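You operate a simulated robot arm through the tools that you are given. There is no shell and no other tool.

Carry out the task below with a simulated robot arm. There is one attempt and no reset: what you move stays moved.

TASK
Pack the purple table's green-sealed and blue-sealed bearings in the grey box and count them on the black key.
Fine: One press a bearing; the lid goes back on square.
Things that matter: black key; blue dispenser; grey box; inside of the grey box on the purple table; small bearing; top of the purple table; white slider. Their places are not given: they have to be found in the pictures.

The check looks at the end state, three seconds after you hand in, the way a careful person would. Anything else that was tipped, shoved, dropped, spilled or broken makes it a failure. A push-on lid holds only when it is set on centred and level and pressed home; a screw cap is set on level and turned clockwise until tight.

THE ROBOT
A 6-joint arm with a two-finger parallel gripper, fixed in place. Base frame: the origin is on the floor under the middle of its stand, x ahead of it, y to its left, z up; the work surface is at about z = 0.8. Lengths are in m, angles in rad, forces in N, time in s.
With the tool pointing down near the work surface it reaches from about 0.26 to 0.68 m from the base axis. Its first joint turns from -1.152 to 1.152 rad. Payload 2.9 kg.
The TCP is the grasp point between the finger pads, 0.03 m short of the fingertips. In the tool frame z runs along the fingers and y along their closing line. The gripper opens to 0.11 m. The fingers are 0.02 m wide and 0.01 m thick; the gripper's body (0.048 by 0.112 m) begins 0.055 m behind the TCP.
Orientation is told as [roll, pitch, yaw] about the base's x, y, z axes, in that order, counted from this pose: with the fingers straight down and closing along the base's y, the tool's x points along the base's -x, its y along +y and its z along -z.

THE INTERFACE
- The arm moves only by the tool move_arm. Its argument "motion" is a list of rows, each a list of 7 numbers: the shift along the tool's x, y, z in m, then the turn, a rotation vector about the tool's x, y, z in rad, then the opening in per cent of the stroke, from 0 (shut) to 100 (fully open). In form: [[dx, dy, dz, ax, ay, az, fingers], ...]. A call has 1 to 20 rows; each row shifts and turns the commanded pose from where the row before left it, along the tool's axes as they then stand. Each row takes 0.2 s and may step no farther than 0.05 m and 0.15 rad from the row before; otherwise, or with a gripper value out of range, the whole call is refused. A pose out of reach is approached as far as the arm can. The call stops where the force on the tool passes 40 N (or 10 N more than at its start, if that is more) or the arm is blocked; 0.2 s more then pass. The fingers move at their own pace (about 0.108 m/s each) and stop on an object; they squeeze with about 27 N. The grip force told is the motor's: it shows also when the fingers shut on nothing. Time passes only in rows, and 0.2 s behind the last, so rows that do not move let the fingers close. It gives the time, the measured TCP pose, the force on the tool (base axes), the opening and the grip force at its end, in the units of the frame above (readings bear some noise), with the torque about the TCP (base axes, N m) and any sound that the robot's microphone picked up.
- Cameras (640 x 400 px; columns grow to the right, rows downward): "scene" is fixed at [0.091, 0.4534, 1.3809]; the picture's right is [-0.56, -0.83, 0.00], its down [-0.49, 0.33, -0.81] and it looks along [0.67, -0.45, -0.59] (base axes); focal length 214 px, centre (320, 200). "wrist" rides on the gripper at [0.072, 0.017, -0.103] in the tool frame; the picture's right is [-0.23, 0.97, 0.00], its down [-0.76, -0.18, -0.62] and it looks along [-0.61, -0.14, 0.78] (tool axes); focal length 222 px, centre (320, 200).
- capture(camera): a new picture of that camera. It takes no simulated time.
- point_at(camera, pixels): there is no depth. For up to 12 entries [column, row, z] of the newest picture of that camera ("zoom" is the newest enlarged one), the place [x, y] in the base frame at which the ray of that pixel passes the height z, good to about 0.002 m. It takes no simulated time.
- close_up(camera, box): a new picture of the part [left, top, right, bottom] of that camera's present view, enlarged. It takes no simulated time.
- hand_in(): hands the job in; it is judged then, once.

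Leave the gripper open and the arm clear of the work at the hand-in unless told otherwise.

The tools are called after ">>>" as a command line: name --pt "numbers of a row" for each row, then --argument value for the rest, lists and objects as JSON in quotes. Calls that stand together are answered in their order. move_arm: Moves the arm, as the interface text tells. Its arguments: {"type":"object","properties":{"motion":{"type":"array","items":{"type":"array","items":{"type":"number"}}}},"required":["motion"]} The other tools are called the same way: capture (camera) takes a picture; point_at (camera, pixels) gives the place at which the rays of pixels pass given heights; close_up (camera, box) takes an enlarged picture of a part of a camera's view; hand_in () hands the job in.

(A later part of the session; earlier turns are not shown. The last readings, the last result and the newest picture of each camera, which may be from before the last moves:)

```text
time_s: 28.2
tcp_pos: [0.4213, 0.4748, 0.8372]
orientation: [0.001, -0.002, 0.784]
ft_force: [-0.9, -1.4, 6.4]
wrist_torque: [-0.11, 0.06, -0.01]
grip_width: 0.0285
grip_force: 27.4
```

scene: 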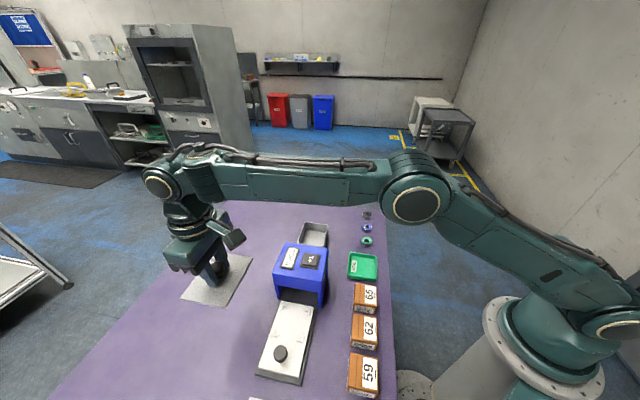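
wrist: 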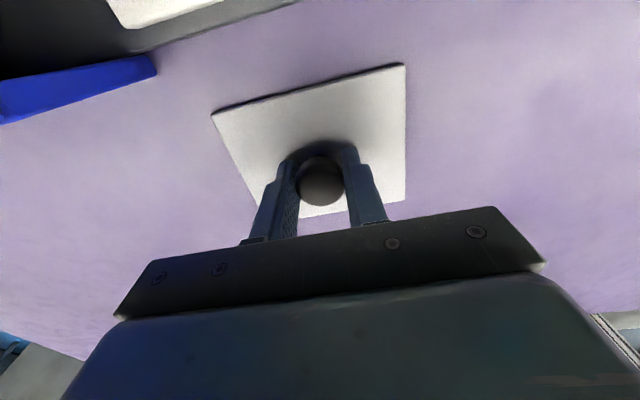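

Contact: 6.4 N upward. The lid is on the table. I'll open the fingers to 0.06 m and rise straight up.

>>> move_arm --pt "0 0 0 0 0 0 50" --pt "0 0 0 0 0 0 55" --pt "0 0 -0.02 0 0 0 55" --pt "0 0 -0.04 0 0 0 55" --pt "0 0 -0.04 0 0 0 55" --pt "0 0 -0.05 0 0 0 55"

>>> capture --camera "wrist"

>>> capture --camera "scene"

```text
time_s: 29.6
tcp_pos: [0.4198, 0.4737, 0.9845]
orientation: [-0.001, 0.001, 0.784]
ft_force: [0.1, 0.0, -0.3]
wrist_torque: [0.01, 0.02, 0.0]
grip_width: 0.0606
grip_force: 0.1
```

```text
taken
```

wrist: 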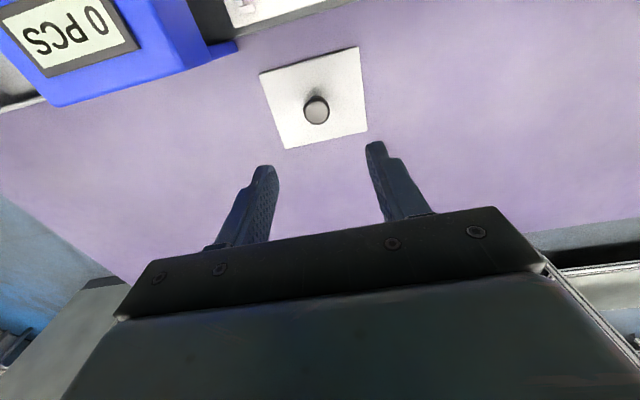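

```text
taken
```

scene: 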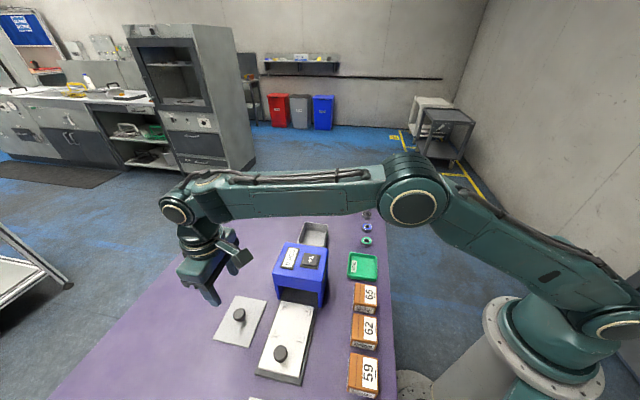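

The lid lies flat on the table. Next the bearings: rise to 1.03, cross over the dispenser to above the green-sealed bearing at about (0.438, 0.021).

>>> move_arm --pt "0 0 -0.045 0 0 0 45" --pt "0.0256 -0.0278 0 0 0 0 45" --pt "0.0256 -0.0278 0 0 0 0 45" --pt "0.0256 -0.0278 0 0 0 0 45" --pt "0.0256 -0.0278 0 0 0 0 45" --pt "0.0256 -0.0278 0 0 0 0 45" --pt "0.0256 -0.0278 0 0 0 0 45" --pt "0.0256 -0.0278 0 0 0 0 45" --pt "0.0256 -0.0278 0 0 0 0 45" --pt "0.0256 -0.0278 0 0 0 0 45" --pt "0.0256 -0.0278 0 0 0 0 45" --pt "0.0256 -0.0278 0 0 0 0 45" --pt "0.0256 -0.0278 0 0 0 0 45" --pt "0 0 0.04 0 0 0 45" --pt "0 0 0.04 0 0 0 45"

>>> capture --camera "wrist"

>>> capture --camera "scene"

```text
time_s: 32.8
tcp_pos: [0.4381, 0.0234, 0.9524]
orientation: [0.0, -0.002, 0.784]
ft_force: [0.1, -0.1, -0.4]
wrist_torque: [-0.02, 0.04, -0.01]
grip_width: 0.0495
grip_force: 0.1
```

```text
taken
```

wrist: 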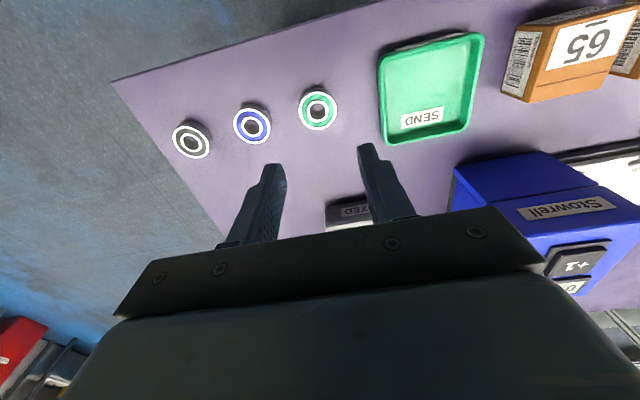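

```text
taken
```

scene: 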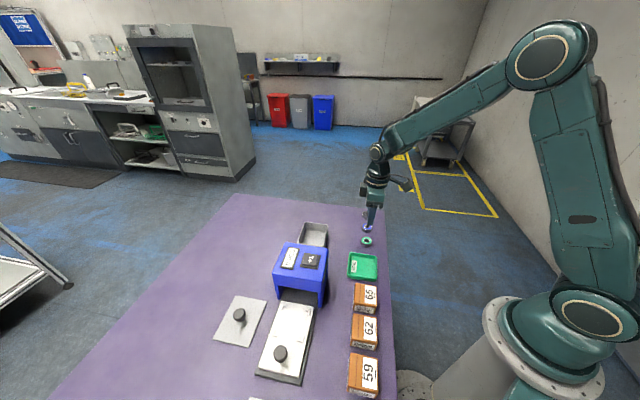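

>>> close_up --camera "wrist" --box '[220, 70, 380, 170]'

>>> close_up --camera "scene" --box '[340, 205, 404, 245]'

```text
4.00 times, centred on (300, 120) of wrist
```

zoom: 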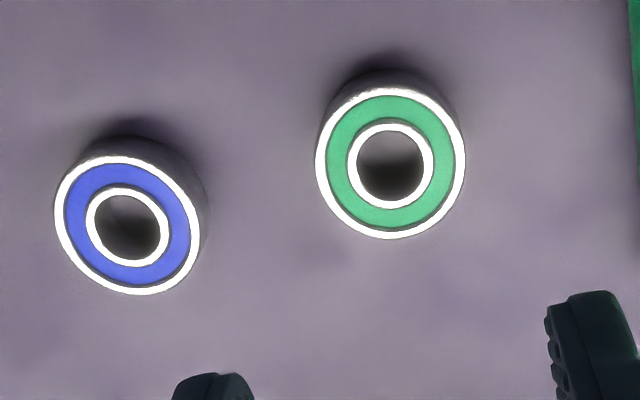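

```text
10.00 times, centred on (372, 225) of scene
```

zoom: 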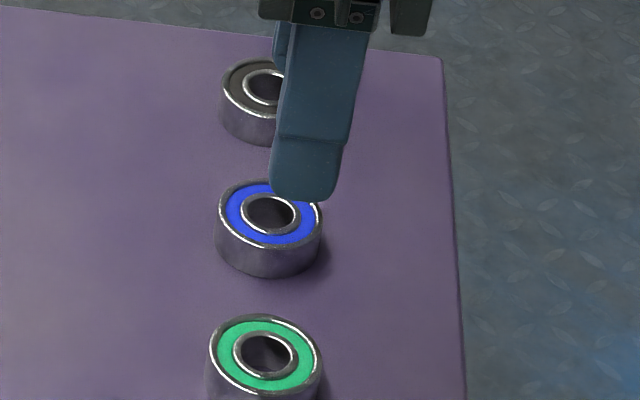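

The bearings are bigger than they first looked: ~0.04 m across and ~0.013 m high. To lay them side by side along the box's long side I want the fingers closing along its short side with the camera away from the dispenser: yaw ≈ 2.356. I'll test whether the wrist reaches that here, in free space.

>>> move_arm --pt "0 0 -0.01 0 0 0 60" --pt "0 0 0 0 0 -0.1428 60" --pt "0 0 0 0 0 -0.1428 60" --pt "0 0 0 0 0 -0.1428 60" --pt "0 0 0 0 0 -0.1428 60" --pt "0 0 0 0 0 -0.1428 60" --pt "0 0 0 0 0 -0.1428 60" --pt "0 0 0 0 0 -0.1428 60" --pt "0 0 0 0 0 -0.1428 60" --pt "0 0 0 0 0 -0.1428 60" --pt "0 0 0 0 0 -0.1428 60" --pt "0 0 0 0 0 -0.1428 60"

>>> capture --camera "wrist"

```text
time_s: 35.4
tcp_pos: [0.4381, 0.0214, 0.9606]
orientation: [-0.001, -0.002, 2.358]
ft_force: [-0.1, -0.6, -0.3]
wrist_torque: [-0.04, -0.01, 0.01]
grip_width: 0.0658
grip_force: 0.1
```

```text
taken
```

wrist: 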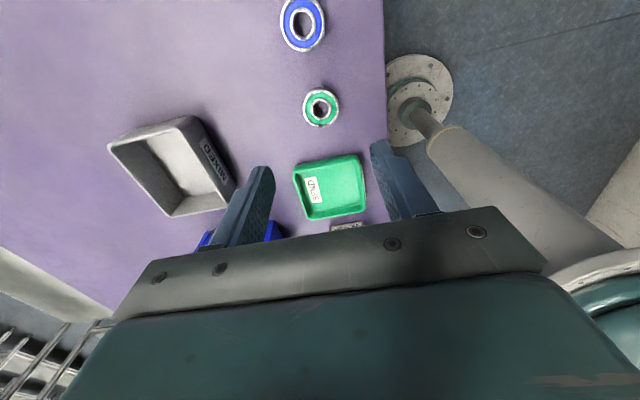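

Yaw 2.358 is reachable, and there's a good view of the open box at left. I'll measure the green bearing and the box rim.

>>> close_up --camera "wrist" --box '[280, 0, 376, 60]'

>>> close_up --camera "wrist" --box '[90, 100, 250, 200]'

>>> close_up --camera "wrist" --box '[280, 70, 376, 130]'

```text
6.67 times, centred on (328, 30) of wrist
```

zoom: 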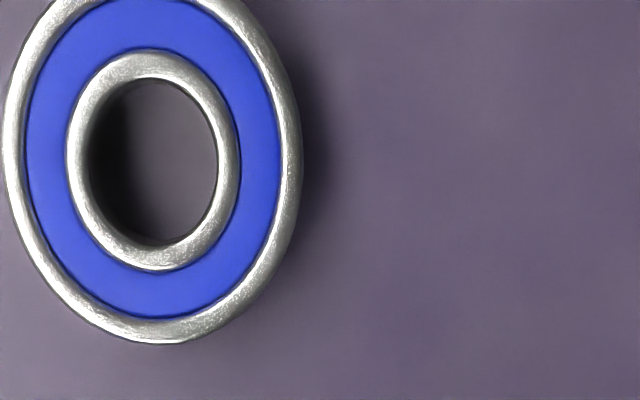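

```text
4.00 times, centred on (170, 150) of wrist
```

zoom: 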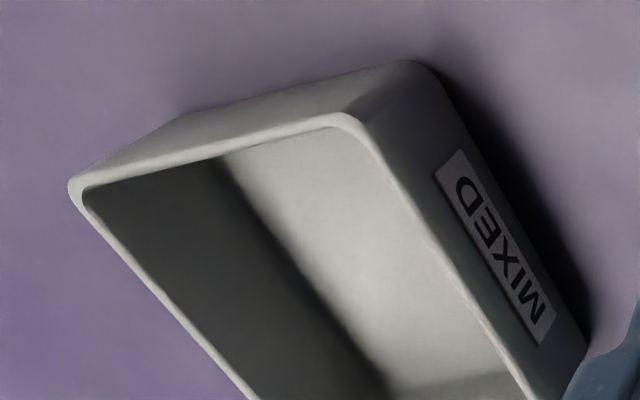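

```text
6.67 times, centred on (328, 100) of wrist
```

zoom: 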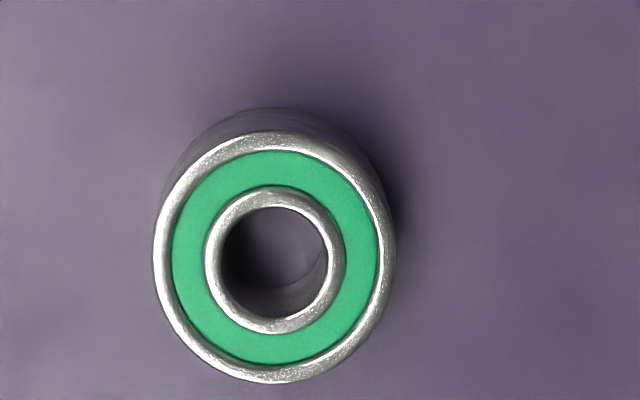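

>>> point_at --camera "zoom" --pixels '[[274, 257, 0.812], [274, 257, 0.815], [274, 257, 0.808], [154, 257, 0.812], [393, 257, 0.812], [274, 132, 0.812], [274, 383, 0.812]]'

>>> point_at --camera "wrist" --pixels '[[109, 147, 0.84], [180, 131, 0.84], [184, 132, 0.84], [229, 207, 0.84], [172, 217, 0.84], [303, 24, 0.812]]'

>>> close_up --camera "wrist" --box '[90, 130, 250, 230]'

```text
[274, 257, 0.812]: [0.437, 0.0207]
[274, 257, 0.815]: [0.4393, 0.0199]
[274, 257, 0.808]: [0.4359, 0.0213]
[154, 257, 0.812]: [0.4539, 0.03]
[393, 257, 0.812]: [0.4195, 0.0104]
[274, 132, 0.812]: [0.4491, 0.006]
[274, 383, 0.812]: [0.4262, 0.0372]
```

```text
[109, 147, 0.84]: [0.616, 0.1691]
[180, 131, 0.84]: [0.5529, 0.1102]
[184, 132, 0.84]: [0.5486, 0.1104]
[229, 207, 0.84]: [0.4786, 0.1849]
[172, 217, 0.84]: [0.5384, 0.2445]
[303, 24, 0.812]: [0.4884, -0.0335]
```

```text
4.00 times, centred on (170, 180) of wrist
```

zoom: 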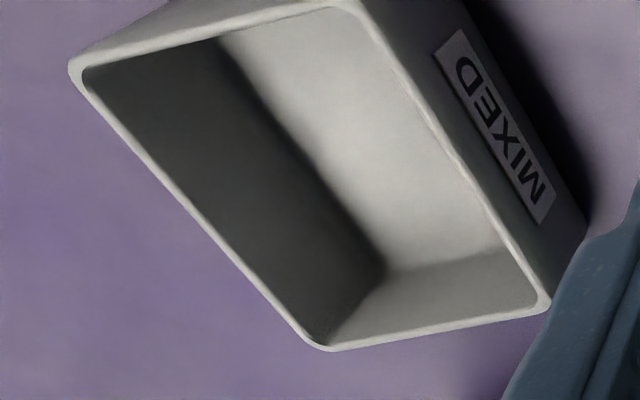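

>>> point_at --camera "zoom" --pixels '[[70, 68, 0.84], [318, 351, 0.84], [550, 306, 0.84], [360, 0, 0.84], [86, 72, 0.84], [320, 342, 0.84], [534, 298, 0.84], [348, 8, 0.84], [315, 346, 0.805], [384, 275, 0.805], [500, 250, 0.805]]'

```text
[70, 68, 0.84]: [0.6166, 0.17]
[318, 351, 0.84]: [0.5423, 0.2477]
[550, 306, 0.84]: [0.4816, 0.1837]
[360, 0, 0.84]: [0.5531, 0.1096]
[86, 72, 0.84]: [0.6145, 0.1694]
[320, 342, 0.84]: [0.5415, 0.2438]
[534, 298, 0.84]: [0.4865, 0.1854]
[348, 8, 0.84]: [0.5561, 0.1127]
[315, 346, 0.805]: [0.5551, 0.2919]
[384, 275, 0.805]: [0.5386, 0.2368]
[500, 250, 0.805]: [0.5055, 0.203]
```

Green bearing centre ≈ (0.437, 0.021), diameter 0.040. The TCP is above it within 1 mm. I'll lower to TCP z≈0.838 with the fingers at 0.066 m.

>>> move_arm --pt "0 0 0.04 0 0 0 60" --pt "0 0 0.04 0 0 0 60" --pt "0 0 0.025 0 0 0 60" --pt "0 0 0.012 0 0 0 60" --pt "0 0 0.005 0 0 0 60"

>>> capture --camera "wrist"

>>> close_up --camera "scene" --box '[330, 215, 410, 265]'

```text
time_s: 36.6
tcp_pos: [0.4385, 0.0227, 0.8373]
orientation: [-0.001, -0.001, 2.353]
ft_force: [-0.8, 0.6, 0.1]
wrist_torque: [-0.04, 0.02, 0.0]
grip_width: 0.0663
grip_force: 0.1
```

```text
taken
```

wrist: 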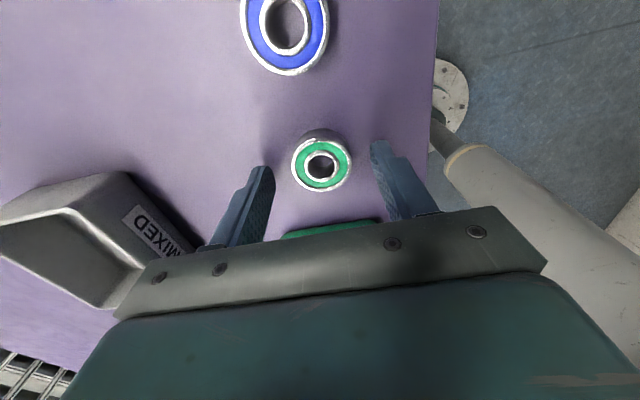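

```text
8.00 times, centred on (370, 240) of scene
```

zoom: 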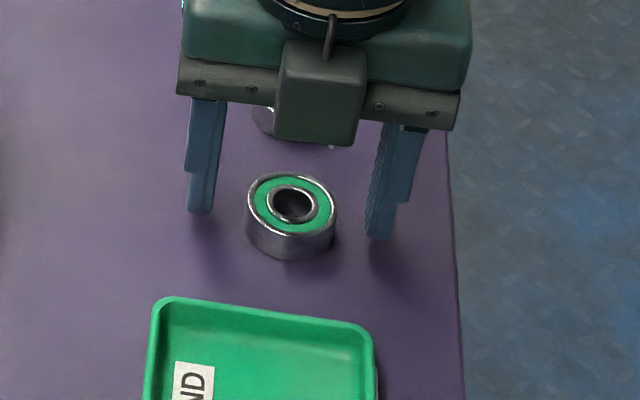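

>>> point_at --camera "wrist" --pixels '[[321, 162, 0.813], [291, 163, 0.813], [351, 161, 0.813], [321, 136, 0.813], [321, 190, 0.813]]'

>>> close_up --camera "wrist" --box '[240, 110, 400, 210]'

```text
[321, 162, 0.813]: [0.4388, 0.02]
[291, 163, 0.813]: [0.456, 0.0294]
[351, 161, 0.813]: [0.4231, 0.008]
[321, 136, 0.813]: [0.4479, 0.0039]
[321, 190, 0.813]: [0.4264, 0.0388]
```

```text
4.00 times, centred on (320, 160) of wrist
```

zoom: 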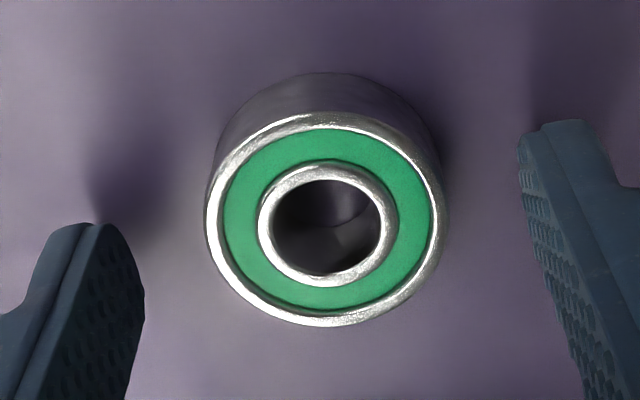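

The bearing is centred between the fingers within ~2 mm. I'll trim, lower 3 mm more and close gently.

>>> move_arm --pt "0.001 0.001 0.003 0 0 0 60" --pt "0 0 0 0 0 0 60"

```text
time_s: 37.2
tcp_pos: [0.4377, 0.0211, 0.836]
orientation: [0.0, 0.0, 2.356]
ft_force: [-0.1, 0.0, 0.1]
wrist_torque: [-0.03, 0.01, 0.01]
grip_width: 0.0661
grip_force: 0.0
```

>>> move_arm --pt "0 0 0 0 0 0 30" --pt "0 0 0 0 0 0 0" --pt "0 0 0 0 0 0 0"

>>> capture --camera "wrist"

```text
time_s: 38.0
tcp_pos: [0.438, 0.0206, 0.8338]
orientation: [0.0, 0.0, 2.355]
ft_force: [0.4, -0.2, -0.3]
wrist_torque: [-0.06, 0.01, 0.03]
grip_width: 0.0384
grip_force: 26.3
```

```text
taken
```

wrist: 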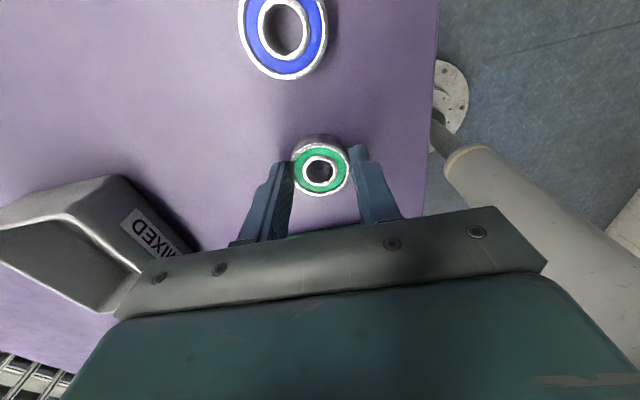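

Gripped (0.0384 m). Lift to ~0.955 and carry it above the near half of the box at about (0.53, 0.194).

>>> move_arm --pt "0 0 -0.02 0 0 0 0" --pt "0 0 -0.04 0 0 0 0" --pt "0 0 -0.04 0 0 0 0" --pt "0 0 -0.02 0 0 0 0" --pt "-0.0096 -0.0313 0 0 0 0 0" --pt "-0.0096 -0.0313 0 0 0 0 0" --pt "-0.0096 -0.0313 0 0 0 0 0" --pt "-0.0096 -0.0313 0 0 0 0 0" --pt "-0.0096 -0.0312 0 0 0 0 0" --pt "-0.0098 -0.0312 0 0 0 0 0"

>>> capture --camera "wrist"

>>> capture --camera "scene"

```text
time_s: 40.2
tcp_pos: [0.5295, 0.1952, 0.9559]
orientation: [-0.001, 0.0, 2.354]
ft_force: [0.6, -0.4, -0.4]
wrist_torque: [0.0, 0.02, -0.01]
grip_width: 0.0388
grip_force: 26.9
```

```text
taken
```

wrist: 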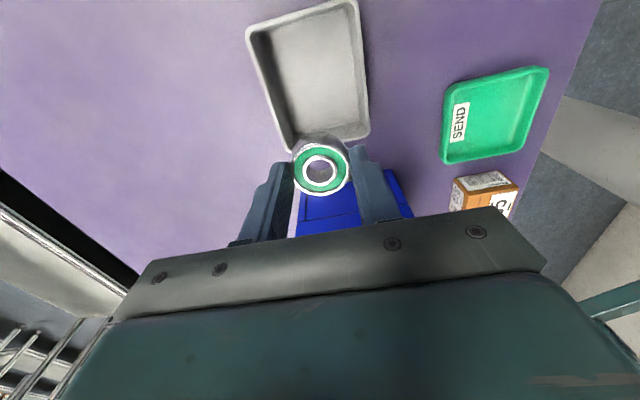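

```text
taken
```

scene: 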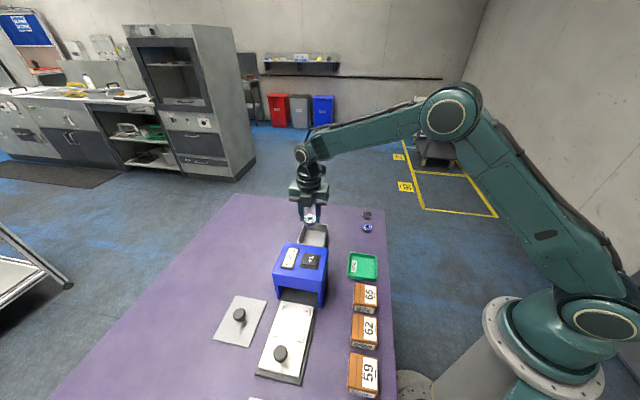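

Good view of the box interior. I'll zoom and measure the rim precisely.

>>> close_up --camera "wrist" --box '[220, 0, 420, 125]'

>>> close_up --camera "wrist" --box '[240, 80, 400, 180]'

```text
3.20 times, centred on (320, 62) of wrist
```

zoom: 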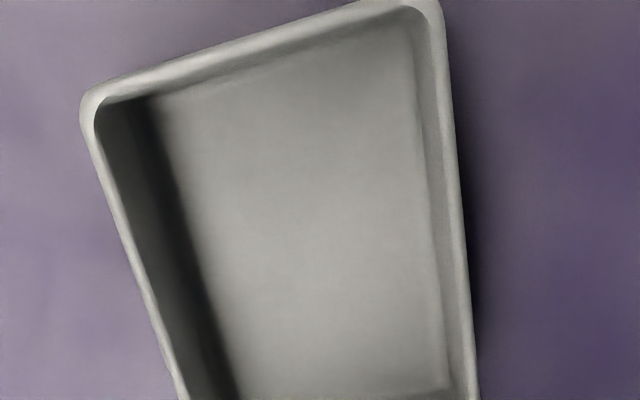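

```text
4.00 times, centred on (320, 130) of wrist
```

zoom: 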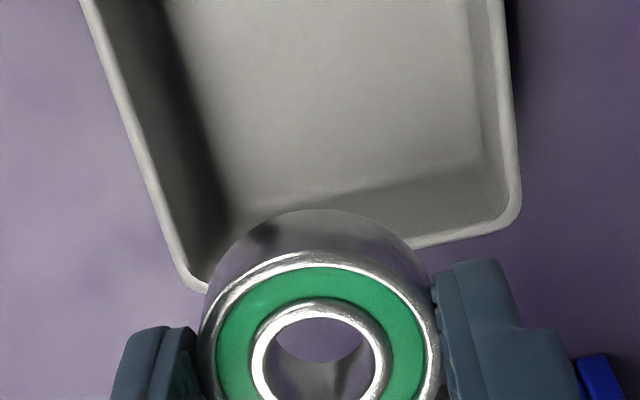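

>>> point_at --camera "zoom" --pixels '[[80, 0, 0.84], [165, 245, 0.84], [503, 0, 0.84], [521, 190, 0.84], [415, 251, 0.84], [490, 233, 0.84], [498, 150, 0.84], [178, 230, 0.84], [190, 280, 0.84]]'

>>> point_at --camera "wrist" --pixels '[[252, 27, 0.84], [330, 3, 0.84], [245, 37, 0.84], [359, 12, 0.84]]'

```text
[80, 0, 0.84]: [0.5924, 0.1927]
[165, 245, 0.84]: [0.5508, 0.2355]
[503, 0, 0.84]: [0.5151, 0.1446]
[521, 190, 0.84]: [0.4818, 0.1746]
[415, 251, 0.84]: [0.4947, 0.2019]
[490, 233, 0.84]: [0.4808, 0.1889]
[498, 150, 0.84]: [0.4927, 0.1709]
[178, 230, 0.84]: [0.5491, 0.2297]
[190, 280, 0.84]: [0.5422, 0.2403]
```

```text
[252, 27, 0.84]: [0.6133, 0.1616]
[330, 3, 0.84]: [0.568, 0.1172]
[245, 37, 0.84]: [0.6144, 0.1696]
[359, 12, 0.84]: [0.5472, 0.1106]
```

Box centre works out to about (0.547, 0.175). A trim of 2 mm puts the bearing in the near half. Lowering to TCP z≈0.846 (just above the box floor).

>>> move_arm --pt "0.002 0.0015 0.03 0 0 0 0" --pt "0 0 0.03 0 0 0 0" --pt "0 0 0.02 0 0 0 0" --pt "0 0 0.02 0 0 0 0" --pt "0 0 0.01 0 0 0 0"

>>> capture --camera "wrist"

>>> close_up --camera "scene" --box '[280, 205, 344, 245]'

```text
time_s: 41.4
tcp_pos: [0.5307, 0.1905, 0.8441]
orientation: [0.001, -0.001, 2.355]
ft_force: [-0.1, 0.7, 0.1]
wrist_torque: [0.02, -0.04, -0.02]
grip_width: 0.0384
grip_force: 26.1
```

```text
taken
```

wrist: 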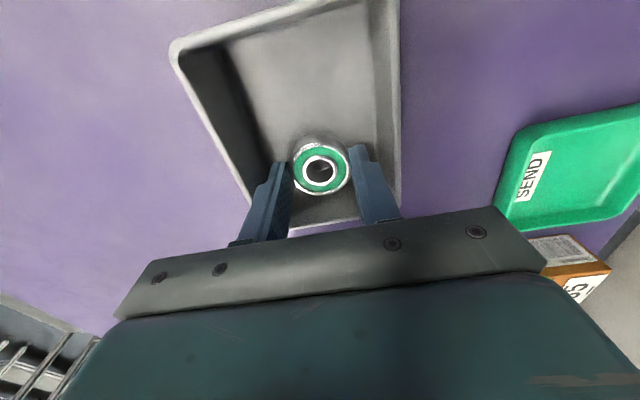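

```text
10.00 times, centred on (312, 225) of scene
```

zoom: 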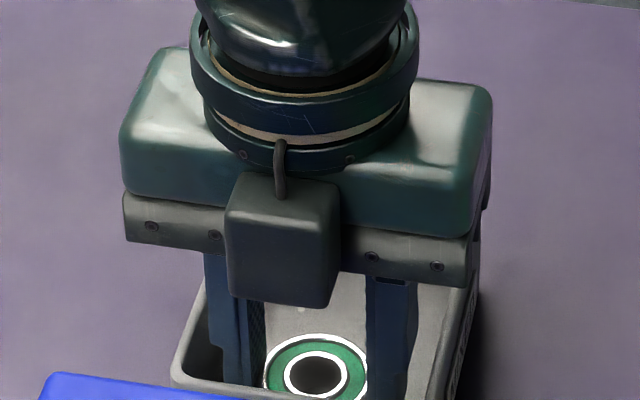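

Inside the box with clearance on both sides. Lowering in small steps to feel the floor.

>>> move_arm --pt "0 0 0.002 0 0 0 0" --pt "0 0 0.001 0 0 0 0" --pt "0 0 0 0 0 0 0"

```text
time_s: 42.2
tcp_pos: [0.5303, 0.1906, 0.8415]
orientation: [0.0, -0.002, 2.354]
ft_force: [0.3, -0.6, -1.1]
wrist_torque: [0.0, -0.01, -0.01]
grip_width: 0.0387
grip_force: 27.0
```

>>> move_arm --pt "0 0 0.001 0 0 0 0" --pt "0 0 0 0 0 0 0"

```text
time_s: 42.8
tcp_pos: [0.5312, 0.1906, 0.8406]
orientation: [0.0, 0.0, 2.355]
ft_force: [-0.8, 0.5, -1.0]
wrist_torque: [0.0, 0.02, -0.02]
grip_width: 0.0386
grip_force: 27.6
```

>>> move_arm --pt "0 0 0.001 0 0 0 0" --pt "0 0 0 0 0 0 0"

```text
time_s: 43.4
tcp_pos: [0.532, 0.1912, 0.8401]
orientation: [0.0, 0.001, 2.353]
ft_force: [-0.4, 0.1, -0.1]
wrist_torque: [0.02, 0.02, -0.01]
grip_width: 0.0386
grip_force: 26.7
```

>>> move_arm --pt "0 0 0.001 0 0 0 0" --pt "0 0 0 0 0 0 0"

```text
time_s: 44.0
tcp_pos: [0.5309, 0.1915, 0.8397]
orientation: [0.0, -0.001, 2.355]
ft_force: [-1.6, 1.2, 7.8]
wrist_torque: [0.06, 0.15, -0.02]
grip_width: 0.0386
grip_force: 26.8
```

Contact (7.8 N): the bearing is on the box floor. Opening to ~0.05 m and rising straight up.

>>> move_arm --pt "0 0 -0.0005 0 0 0 45" --pt "0 0 0 0 0 0 45" --pt "0 0 -0.02 0 0 0 45" --pt "0 0 -0.03 0 0 0 45" --pt "0 0 -0.04 0 0 0 45" --pt "0 0 -0.04 0 0 0 45"

>>> capture --camera "wrist"

>>> close_up --camera "scene" --box '[280, 205, 344, 245]'

```text
time_s: 45.4
tcp_pos: [0.5306, 0.1928, 0.9699]
orientation: [-0.001, -0.001, 2.353]
ft_force: [0.7, -0.5, 0.3]
wrist_torque: [0.0, -0.02, 0.0]
grip_width: 0.0497
grip_force: 0.0
```

```text
taken
```

wrist: 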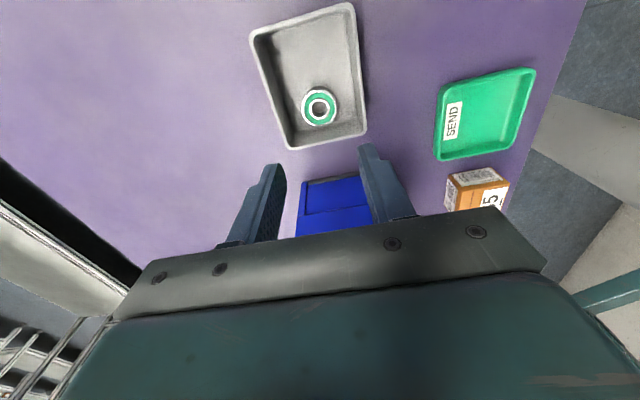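

```text
10.00 times, centred on (312, 225) of scene
```

zoom: 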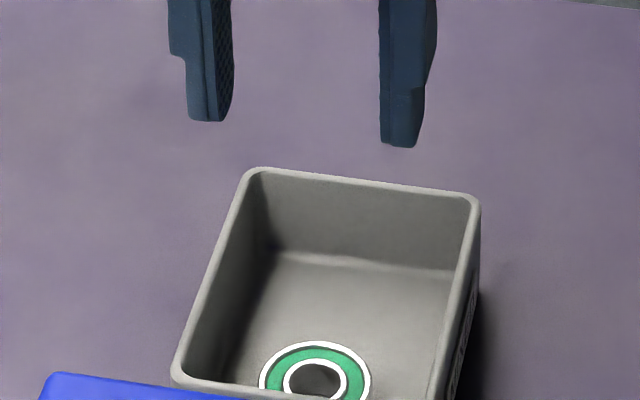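

The green bearing lies flat in the box's near half. The whole rim is visible here; I'll measure it for the lid later.

>>> close_up --camera "wrist" --box '[200, 0, 440, 150]'

```text
2.67 times, centred on (320, 75) of wrist
```

zoom: 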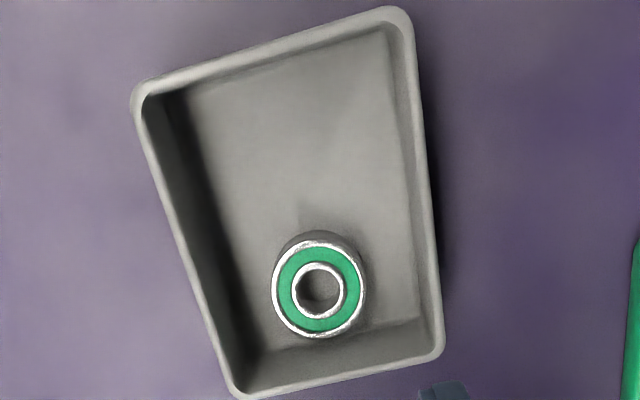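

>>> point_at --camera "zoom" --pixels '[[134, 120, 0.84], [225, 370, 0.84], [416, 50, 0.84], [442, 330, 0.84], [160, 77, 0.84], [370, 9, 0.84], [260, 399, 0.84], [425, 361, 0.84], [318, 288, 0.818]]'

```text
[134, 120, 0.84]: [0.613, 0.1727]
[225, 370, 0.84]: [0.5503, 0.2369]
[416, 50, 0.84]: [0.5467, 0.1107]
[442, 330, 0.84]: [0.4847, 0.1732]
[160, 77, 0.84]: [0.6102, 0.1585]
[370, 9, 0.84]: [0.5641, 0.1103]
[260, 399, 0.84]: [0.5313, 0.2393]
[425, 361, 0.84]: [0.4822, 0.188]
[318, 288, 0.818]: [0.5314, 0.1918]
```

Box centre ≈ (0.5475, 0.1746), square at 45°. Now to the blue-sealed bearing at about (0.4875, −0.031).

>>> move_arm --pt "0.0213 0.0315 0 0 0 0 60" --pt "0.0213 0.0315 0 0 0 0 60" --pt "0.0213 0.0315 0 0 0 0 60" --pt "0.0213 0.0314 0 0 0 0 60" --pt "0.0213 0.0314 0 0 0 0 60" --pt "0.0213 0.0314 0 0 0 0 60" --pt "0 0 0.02 0 0 0 60"

>>> capture --camera "wrist"

>>> close_up --camera "wrist" --box '[256, 60, 384, 140]'

```text
time_s: 47.0
tcp_pos: [0.4868, -0.0333, 0.9469]
orientation: [0.0, 0.0, 2.355]
ft_force: [1.2, -1.0, 0.4]
wrist_torque: [-0.02, -0.01, 0.0]
grip_width: 0.0659
grip_force: 0.1
```

```text
taken
```

wrist: 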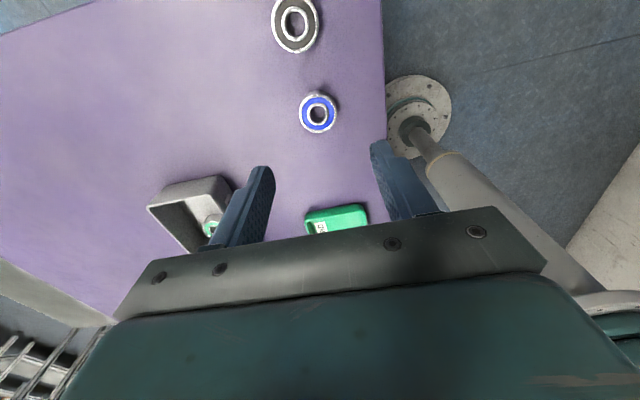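

```text
5.00 times, centred on (320, 100) of wrist
```

zoom: 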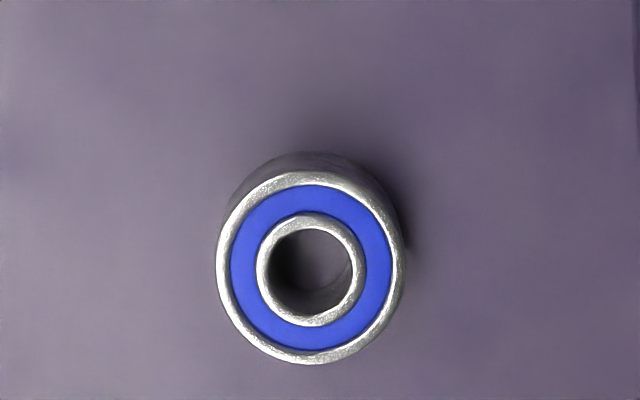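

>>> point_at --camera "zoom" --pixels '[[311, 268, 0.813], [216, 268, 0.813], [405, 268, 0.813], [311, 171, 0.813], [311, 365, 0.813]]'

```text
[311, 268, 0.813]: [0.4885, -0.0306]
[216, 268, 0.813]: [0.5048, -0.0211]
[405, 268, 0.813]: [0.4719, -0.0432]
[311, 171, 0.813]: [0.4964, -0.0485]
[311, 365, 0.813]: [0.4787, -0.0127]
```

Blue bearing centre ≈ (0.488, −0.031); trim 2 mm and lower to TCP z≈0.836.

>>> move_arm --pt "-0.0005 -0.002 0.03 0 0 0 60" --pt "0 0 0.04 0 0 0 60" --pt "0 0 0.025 0 0 0 60" --pt "0 0 0.01 0 0 0 60" --pt "0 0 0.005 0 0 0 60"

>>> capture --camera "wrist"

```text
time_s: 48.2
tcp_pos: [0.4873, -0.03, 0.8396]
orientation: [0.0, 0.001, 2.355]
ft_force: [-0.1, -0.6, -0.3]
wrist_torque: [0.0, 0.0, -0.01]
grip_width: 0.0663
grip_force: 0.1
```

```text
taken
```

wrist: 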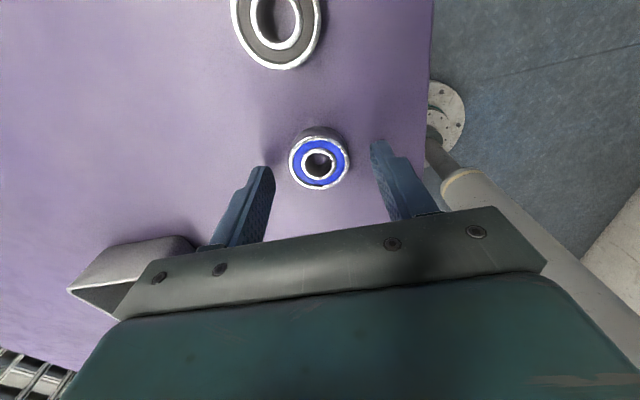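

>>> move_arm --pt "0.001 0 0.003 0 0 0 60" --pt "0 0 0 0 0 0 60" --pt "0 0 0 0 0 0 30" --pt "0 0 0 0 0 0 0" --pt "0 0 0 0 0 0 0"

>>> capture --camera "wrist"

```text
time_s: 49.4
tcp_pos: [0.4881, -0.0307, 0.8356]
orientation: [0.0, 0.0, 2.354]
ft_force: [-0.4, 0.2, -0.3]
wrist_torque: [0.03, -0.03, -0.01]
grip_width: 0.0386
grip_force: 27.2
```

```text
taken
```

wrist: 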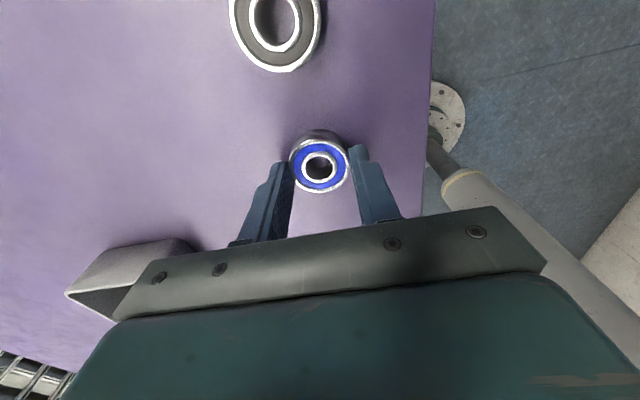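

Gripped. Lift and carry to the far half of the box, about (0.565, 0.157).

>>> move_arm --pt "0 0 -0.02 0 0 0 0" --pt "0 0 -0.04 0 0 0 0" --pt "0 0 -0.04 0 0 0 0" --pt "0 0 -0.02 0 0 0 0" --pt "-0.013 -0.0312 0 0 0 0 0" --pt "-0.013 -0.0312 0 0 0 0 0" --pt "-0.013 -0.0312 0 0 0 0 0" --pt "-0.013 -0.0312 0 0 0 0 0" --pt "-0.013 -0.0312 0 0 0 0 0" --pt "-0.013 -0.0312 0 0 0 0 0" --pt "0 0 0.03 0 0 0 0"

>>> capture --camera "wrist"

>>> close_up --camera "scene" --box '[280, 205, 344, 245]'

```text
time_s: 51.8
tcp_pos: [0.5673, 0.1567, 0.9267]
orientation: [0.001, -0.001, 2.353]
ft_force: [-0.2, -0.3, -0.1]
wrist_torque: [-0.02, 0.01, 0.01]
grip_width: 0.0389
grip_force: 27.2
```

```text
taken
```

wrist: 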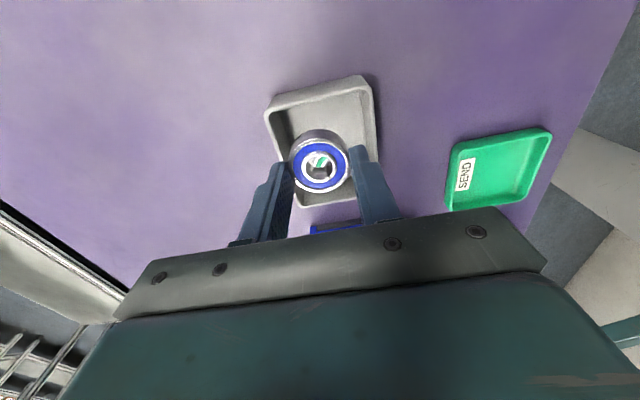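

```text
10.00 times, centred on (312, 225) of scene
```

zoom: 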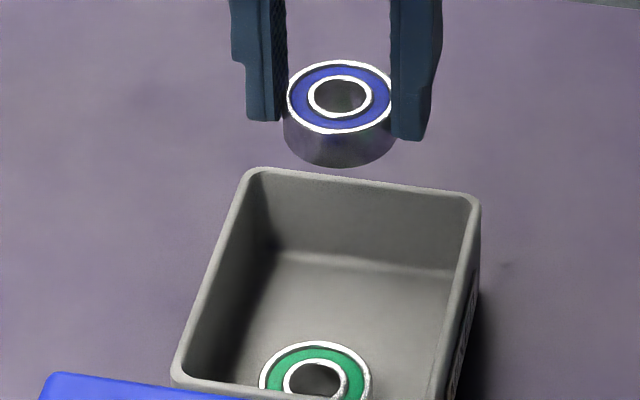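

Well aligned above the far half. Lower to just above the rim, then check.

>>> move_arm --pt "-0.001 0.001 0.02 0 0 0 0" --pt "0 0 0.025 0 0 0 0"

>>> capture --camera "wrist"

>>> close_up --camera "scene" --box '[280, 205, 344, 245]'

```text
time_s: 52.4
tcp_pos: [0.5658, 0.1556, 0.8826]
orientation: [-0.001, 0.0, 2.355]
ft_force: [-0.6, 0.3, -0.5]
wrist_torque: [0.01, 0.03, -0.02]
grip_width: 0.0385
grip_force: 27.2
```

```text
taken
```

wrist: 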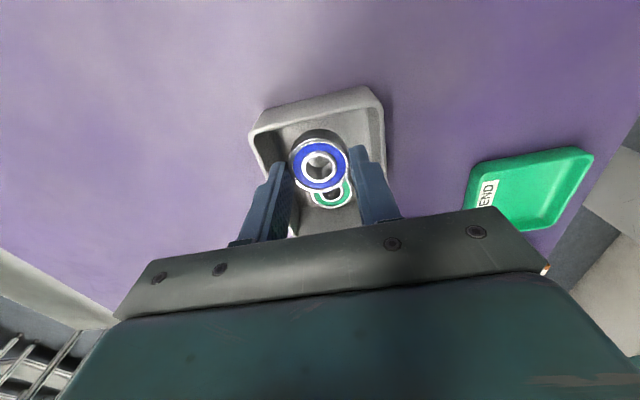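

```text
10.00 times, centred on (312, 225) of scene
```

zoom: 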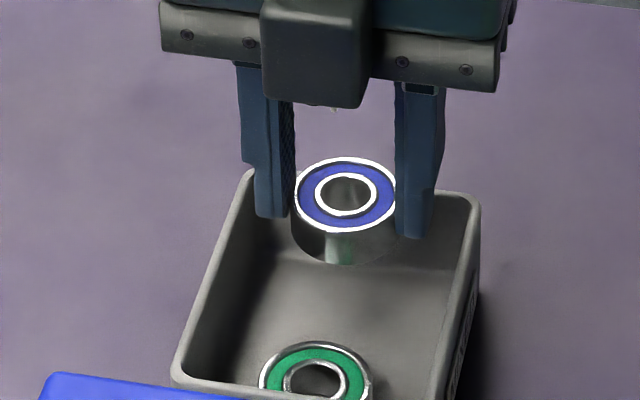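

Aligned and clear. Continue lowering to ~0.844, then feel for the floor.

>>> move_arm --pt "0 0 0.02 0 0 0 0" --pt "0 0 0.012 0 0 0 0" --pt "0 0 0.006 0 0 0 0"

>>> capture --camera "wrist"

```text
time_s: 53.2
tcp_pos: [0.5644, 0.1556, 0.8435]
orientation: [-0.001, 0.0, 2.354]
ft_force: [-0.1, 0.0, -0.9]
wrist_torque: [0.02, -0.01, -0.02]
grip_width: 0.0384
grip_force: 27.3
```

```text
taken
```

wrist: 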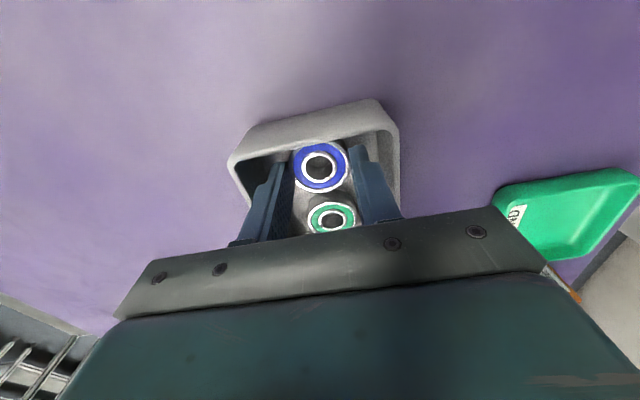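

>>> move_arm --pt "0 0 0.001 0 0 0 0" --pt "0 0 0.001 0 0 0 0" --pt "0 0 0 0 0 0 0"

```text
time_s: 54.0
tcp_pos: [0.5653, 0.1557, 0.8417]
orientation: [0.001, -0.001, 2.355]
ft_force: [-0.1, -1.0, -0.6]
wrist_torque: [0.0, 0.01, -0.01]
grip_width: 0.0386
grip_force: 26.9
```

>>> move_arm --pt "0 0 0.001 0 0 0 0" --pt "0 0 0 0 0 0 0"

```text
time_s: 54.6
tcp_pos: [0.5643, 0.1564, 0.8414]
orientation: [0.0, 0.0, 2.355]
ft_force: [0.0, 0.3, -0.9]
wrist_torque: [0.04, 0.0, -0.04]
grip_width: 0.0385
grip_force: 26.9
```

>>> move_arm --pt "0 0 0.001 0 0 0 0" --pt "0 0 0 0 0 0 0"

```text
time_s: 55.2
tcp_pos: [0.5648, 0.1566, 0.8406]
orientation: [-0.002, -0.001, 2.355]
ft_force: [-2.1, -0.2, 7.0]
wrist_torque: [-0.02, 0.06, -0.03]
grip_width: 0.0386
grip_force: 27.2
```

Contact (7 N): the blue bearing rests on the floor. Open to ~0.05 m and rise.

>>> move_arm --pt "0 0 -0.0005 0 0 0 45" --pt "0 0 0 0 0 0 45" --pt "0 0 -0.02 0 0 0 45" --pt "0 0 -0.03 0 0 0 45" --pt "0 0 -0.04 0 0 0 45" --pt "0 0 -0.05 0 0 0 45" --pt "0 0 -0.04 0 0 0 45"

>>> capture --camera "wrist"

>>> close_up --camera "scene" --box '[280, 205, 344, 245]'

```text
time_s: 56.8
tcp_pos: [0.5656, 0.1555, 1.0225]
orientation: [0.001, -0.002, 2.355]
ft_force: [-0.1, -0.6, 0.1]
wrist_torque: [0.03, 0.01, -0.03]
grip_width: 0.0494
grip_force: 0.0
```

```text
taken
```

wrist: 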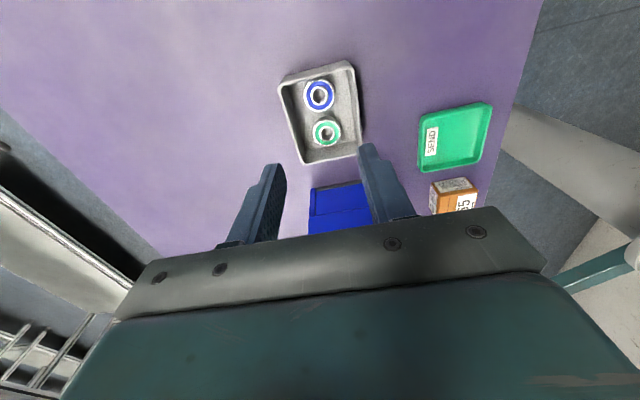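

```text
10.00 times, centred on (312, 225) of scene
```

zoom: 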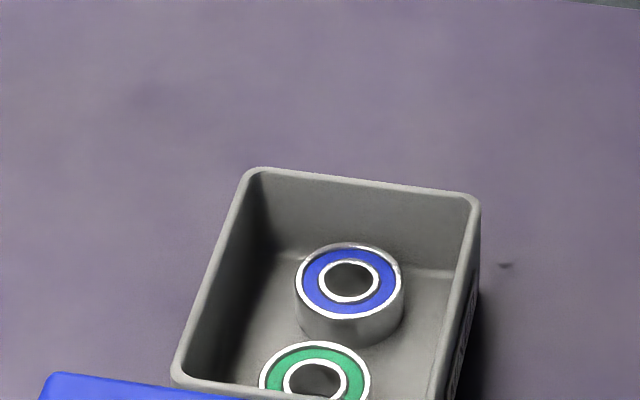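

Both bearings lie flat in the box. Next the counter: move above the black key (0.395, 0.278) at z≈1.02, turn back to yaw 0.785, and shut the fingers to press with the tips.

>>> move_arm --pt "-0.0415 0.0068 0 0 0 0 30" --pt "-0.0415 0.0068 0 0 0 0 0" --pt "-0.0415 0.0068 0 0 0 0 0" --pt "-0.0415 0.0068 0 0 0 0 0" --pt "-0.0413 0.0068 0 0 0 0 0" --pt "0 0 0 0 0 0.1428 0" --pt "0 0 0 0 0 0.1428 0" --pt "0 0 0 0 0 0.1428 0" --pt "0 0 0 0 0 0.1428 0" --pt "0 0 0 0 0 0.1428 0" --pt "0 0 0 0 0 0.1428 0" --pt "0 0 0 0 0 0.1428 0" --pt "0 0 0 0 0 0.1428 0" --pt "0 0 0 0 0 0.1428 0" --pt "0 0 0 0 0 0.1428 0" --pt "0 0 0 0 0 0.1428 0"

>>> capture --camera "wrist"

>>> capture --camera "scene"

```text
time_s: 60.2
tcp_pos: [0.3951, 0.2796, 1.0195]
orientation: [-0.002, -0.001, 0.782]
ft_force: [-0.1, -1.0, -1.0]
wrist_torque: [-0.01, -0.01, -0.01]
grip_width: 0.0
grip_force: 26.9
```

```text
taken
```

wrist: 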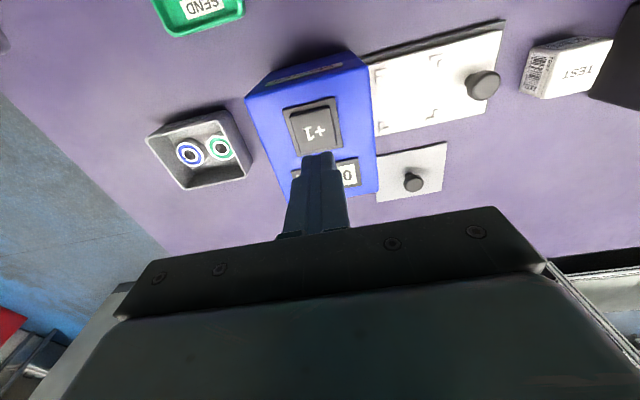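

```text
taken
```

scene: 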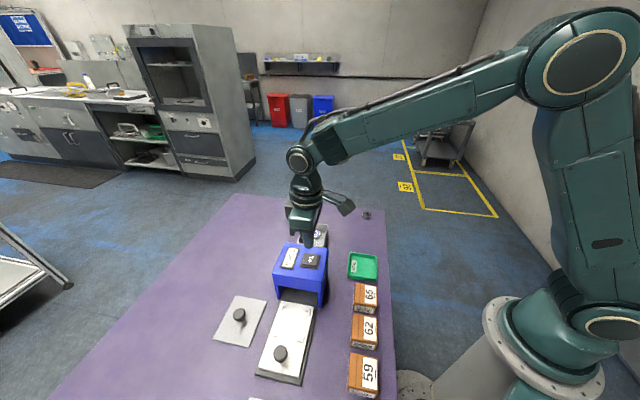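

>>> close_up --camera "wrist" --box '[250, 70, 378, 150]'

>>> close_up --camera "scene" --box '[264, 235, 344, 285]'

>>> point_at --camera "wrist" --pixels '[[313, 124, 0.932], [313, 124, 0.925], [313, 124, 0.938], [290, 111, 0.932], [333, 103, 0.932], [339, 141, 0.932], [299, 151, 0.932]]'

```text
5.00 times, centred on (314, 110) of wrist
```

zoom: 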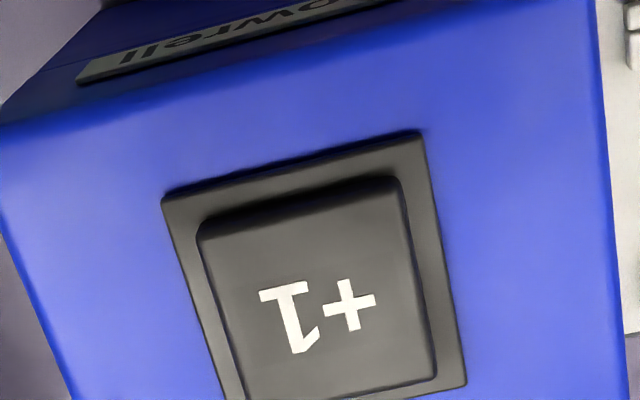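

```text
8.00 times, centred on (304, 260) of scene
```

zoom: 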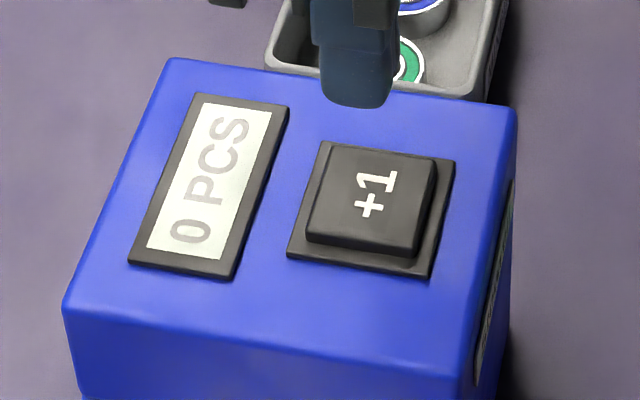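

```text
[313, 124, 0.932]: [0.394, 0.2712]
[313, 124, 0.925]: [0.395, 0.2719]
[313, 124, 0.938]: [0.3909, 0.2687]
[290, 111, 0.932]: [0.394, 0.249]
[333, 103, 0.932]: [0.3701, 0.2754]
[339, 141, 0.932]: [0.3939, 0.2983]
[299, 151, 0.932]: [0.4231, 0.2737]
```

>>> point_at --camera "zoom" --pixels '[[372, 197, 0.925], [372, 197, 0.932], [372, 197, 0.938], [437, 162, 0.932], [308, 237, 0.932], [340, 145, 0.932], [412, 252, 0.932]]'

```text
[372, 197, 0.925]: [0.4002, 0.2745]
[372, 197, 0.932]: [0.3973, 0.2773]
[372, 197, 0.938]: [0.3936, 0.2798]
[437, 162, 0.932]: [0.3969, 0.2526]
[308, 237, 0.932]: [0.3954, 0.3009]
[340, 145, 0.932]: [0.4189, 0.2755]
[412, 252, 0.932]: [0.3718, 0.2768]
```

Key centre ≈ (0.396, 0.276), top at ~0.93. Trim to it and lower the shut tips to ~5 mm above the key.

>>> move_arm --pt "0.0018 -0.0033 0.02 0 0 0 0" --pt "0 0 0.02 0 0 0 0" --pt "0 0 0.012 0 0 0 0" --pt "0 0 0 0 0 0 0"

>>> close_up --camera "scene" --box '[264, 235, 344, 285]'

>>> capture --camera "wrist"

```text
time_s: 61.2
tcp_pos: [0.3955, 0.2742, 0.9668]
orientation: [0.0, -0.001, 0.786]
ft_force: [0.5, -0.1, 1.0]
wrist_torque: [0.03, 0.02, 0.02]
grip_width: 0.0
grip_force: 26.9
```

```text
8.00 times, centred on (304, 260) of scene
```

zoom: 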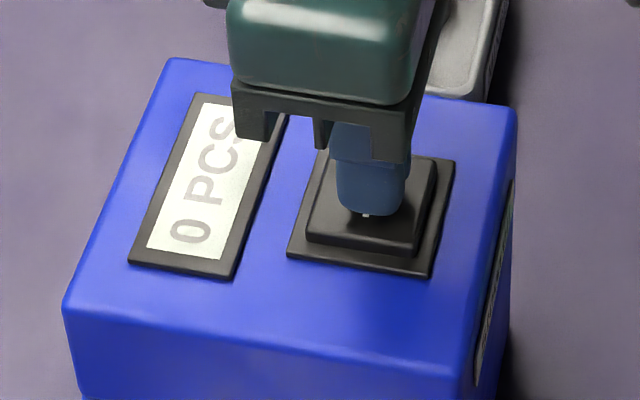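

```text
taken
```

wrist: 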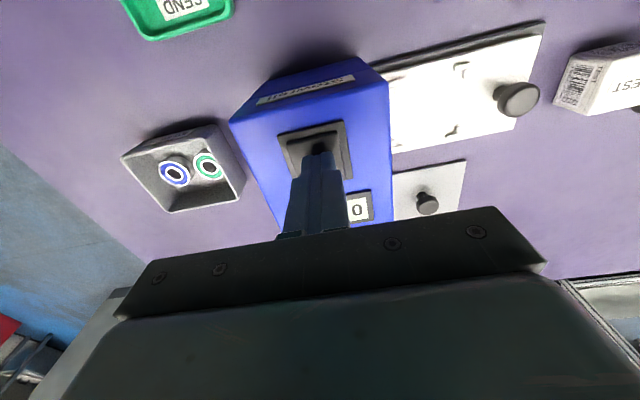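

The tips are centred over the key and the display reads "0". Small steps down now.

>>> move_arm --pt "0 0 0.002 0 0 0 0" --pt "0 0 0.001 0 0 0 0" --pt "0 0 0 0 0 0 0"

```text
time_s: 62.0
tcp_pos: [0.3957, 0.2761, 0.9639]
orientation: [0.001, 0.0, 0.785]
ft_force: [0.4, 1.4, 0.2]
wrist_torque: [0.02, 0.05, 0.03]
grip_width: 0.0
grip_force: 27.0
```

>>> move_arm --pt "0 0 0.001 0 0 0 0" --pt "0 0 0.001 0 0 0 0" --pt "0 0 0 0 0 0 0"

```text
time_s: 62.8
tcp_pos: [0.3951, 0.275, 0.9634]
orientation: [0.0, -0.002, 0.783]
ft_force: [-0.7, -0.1, 1.3]
wrist_torque: [0.04, -0.02, 0.01]
grip_width: 0.0
grip_force: 26.5
```

>>> move_arm --pt "0 0 0.001 0 0 0 0" --pt "0 0 0 0 0 0 0"

```text
time_s: 63.4
tcp_pos: [0.3946, 0.2751, 0.9626]
orientation: [0.0, 0.001, 0.783]
ft_force: [1.2, 0.2, 1.0]
wrist_torque: [-0.01, -0.03, -0.02]
grip_width: 0.0
grip_force: 27.5
```

>>> move_arm --pt "0 0 0.001 0 0 0 0" --pt "0 0 0 0 0 0 0"

```text
time_s: 64.0
tcp_pos: [0.3962, 0.2752, 0.9614]
orientation: [0.0, 0.0, 0.783]
ft_force: [-1.5, -0.2, 2.8]
wrist_torque: [0.01, -0.01, -0.04]
grip_width: 0.0003
grip_force: 27.1
heard: click
```

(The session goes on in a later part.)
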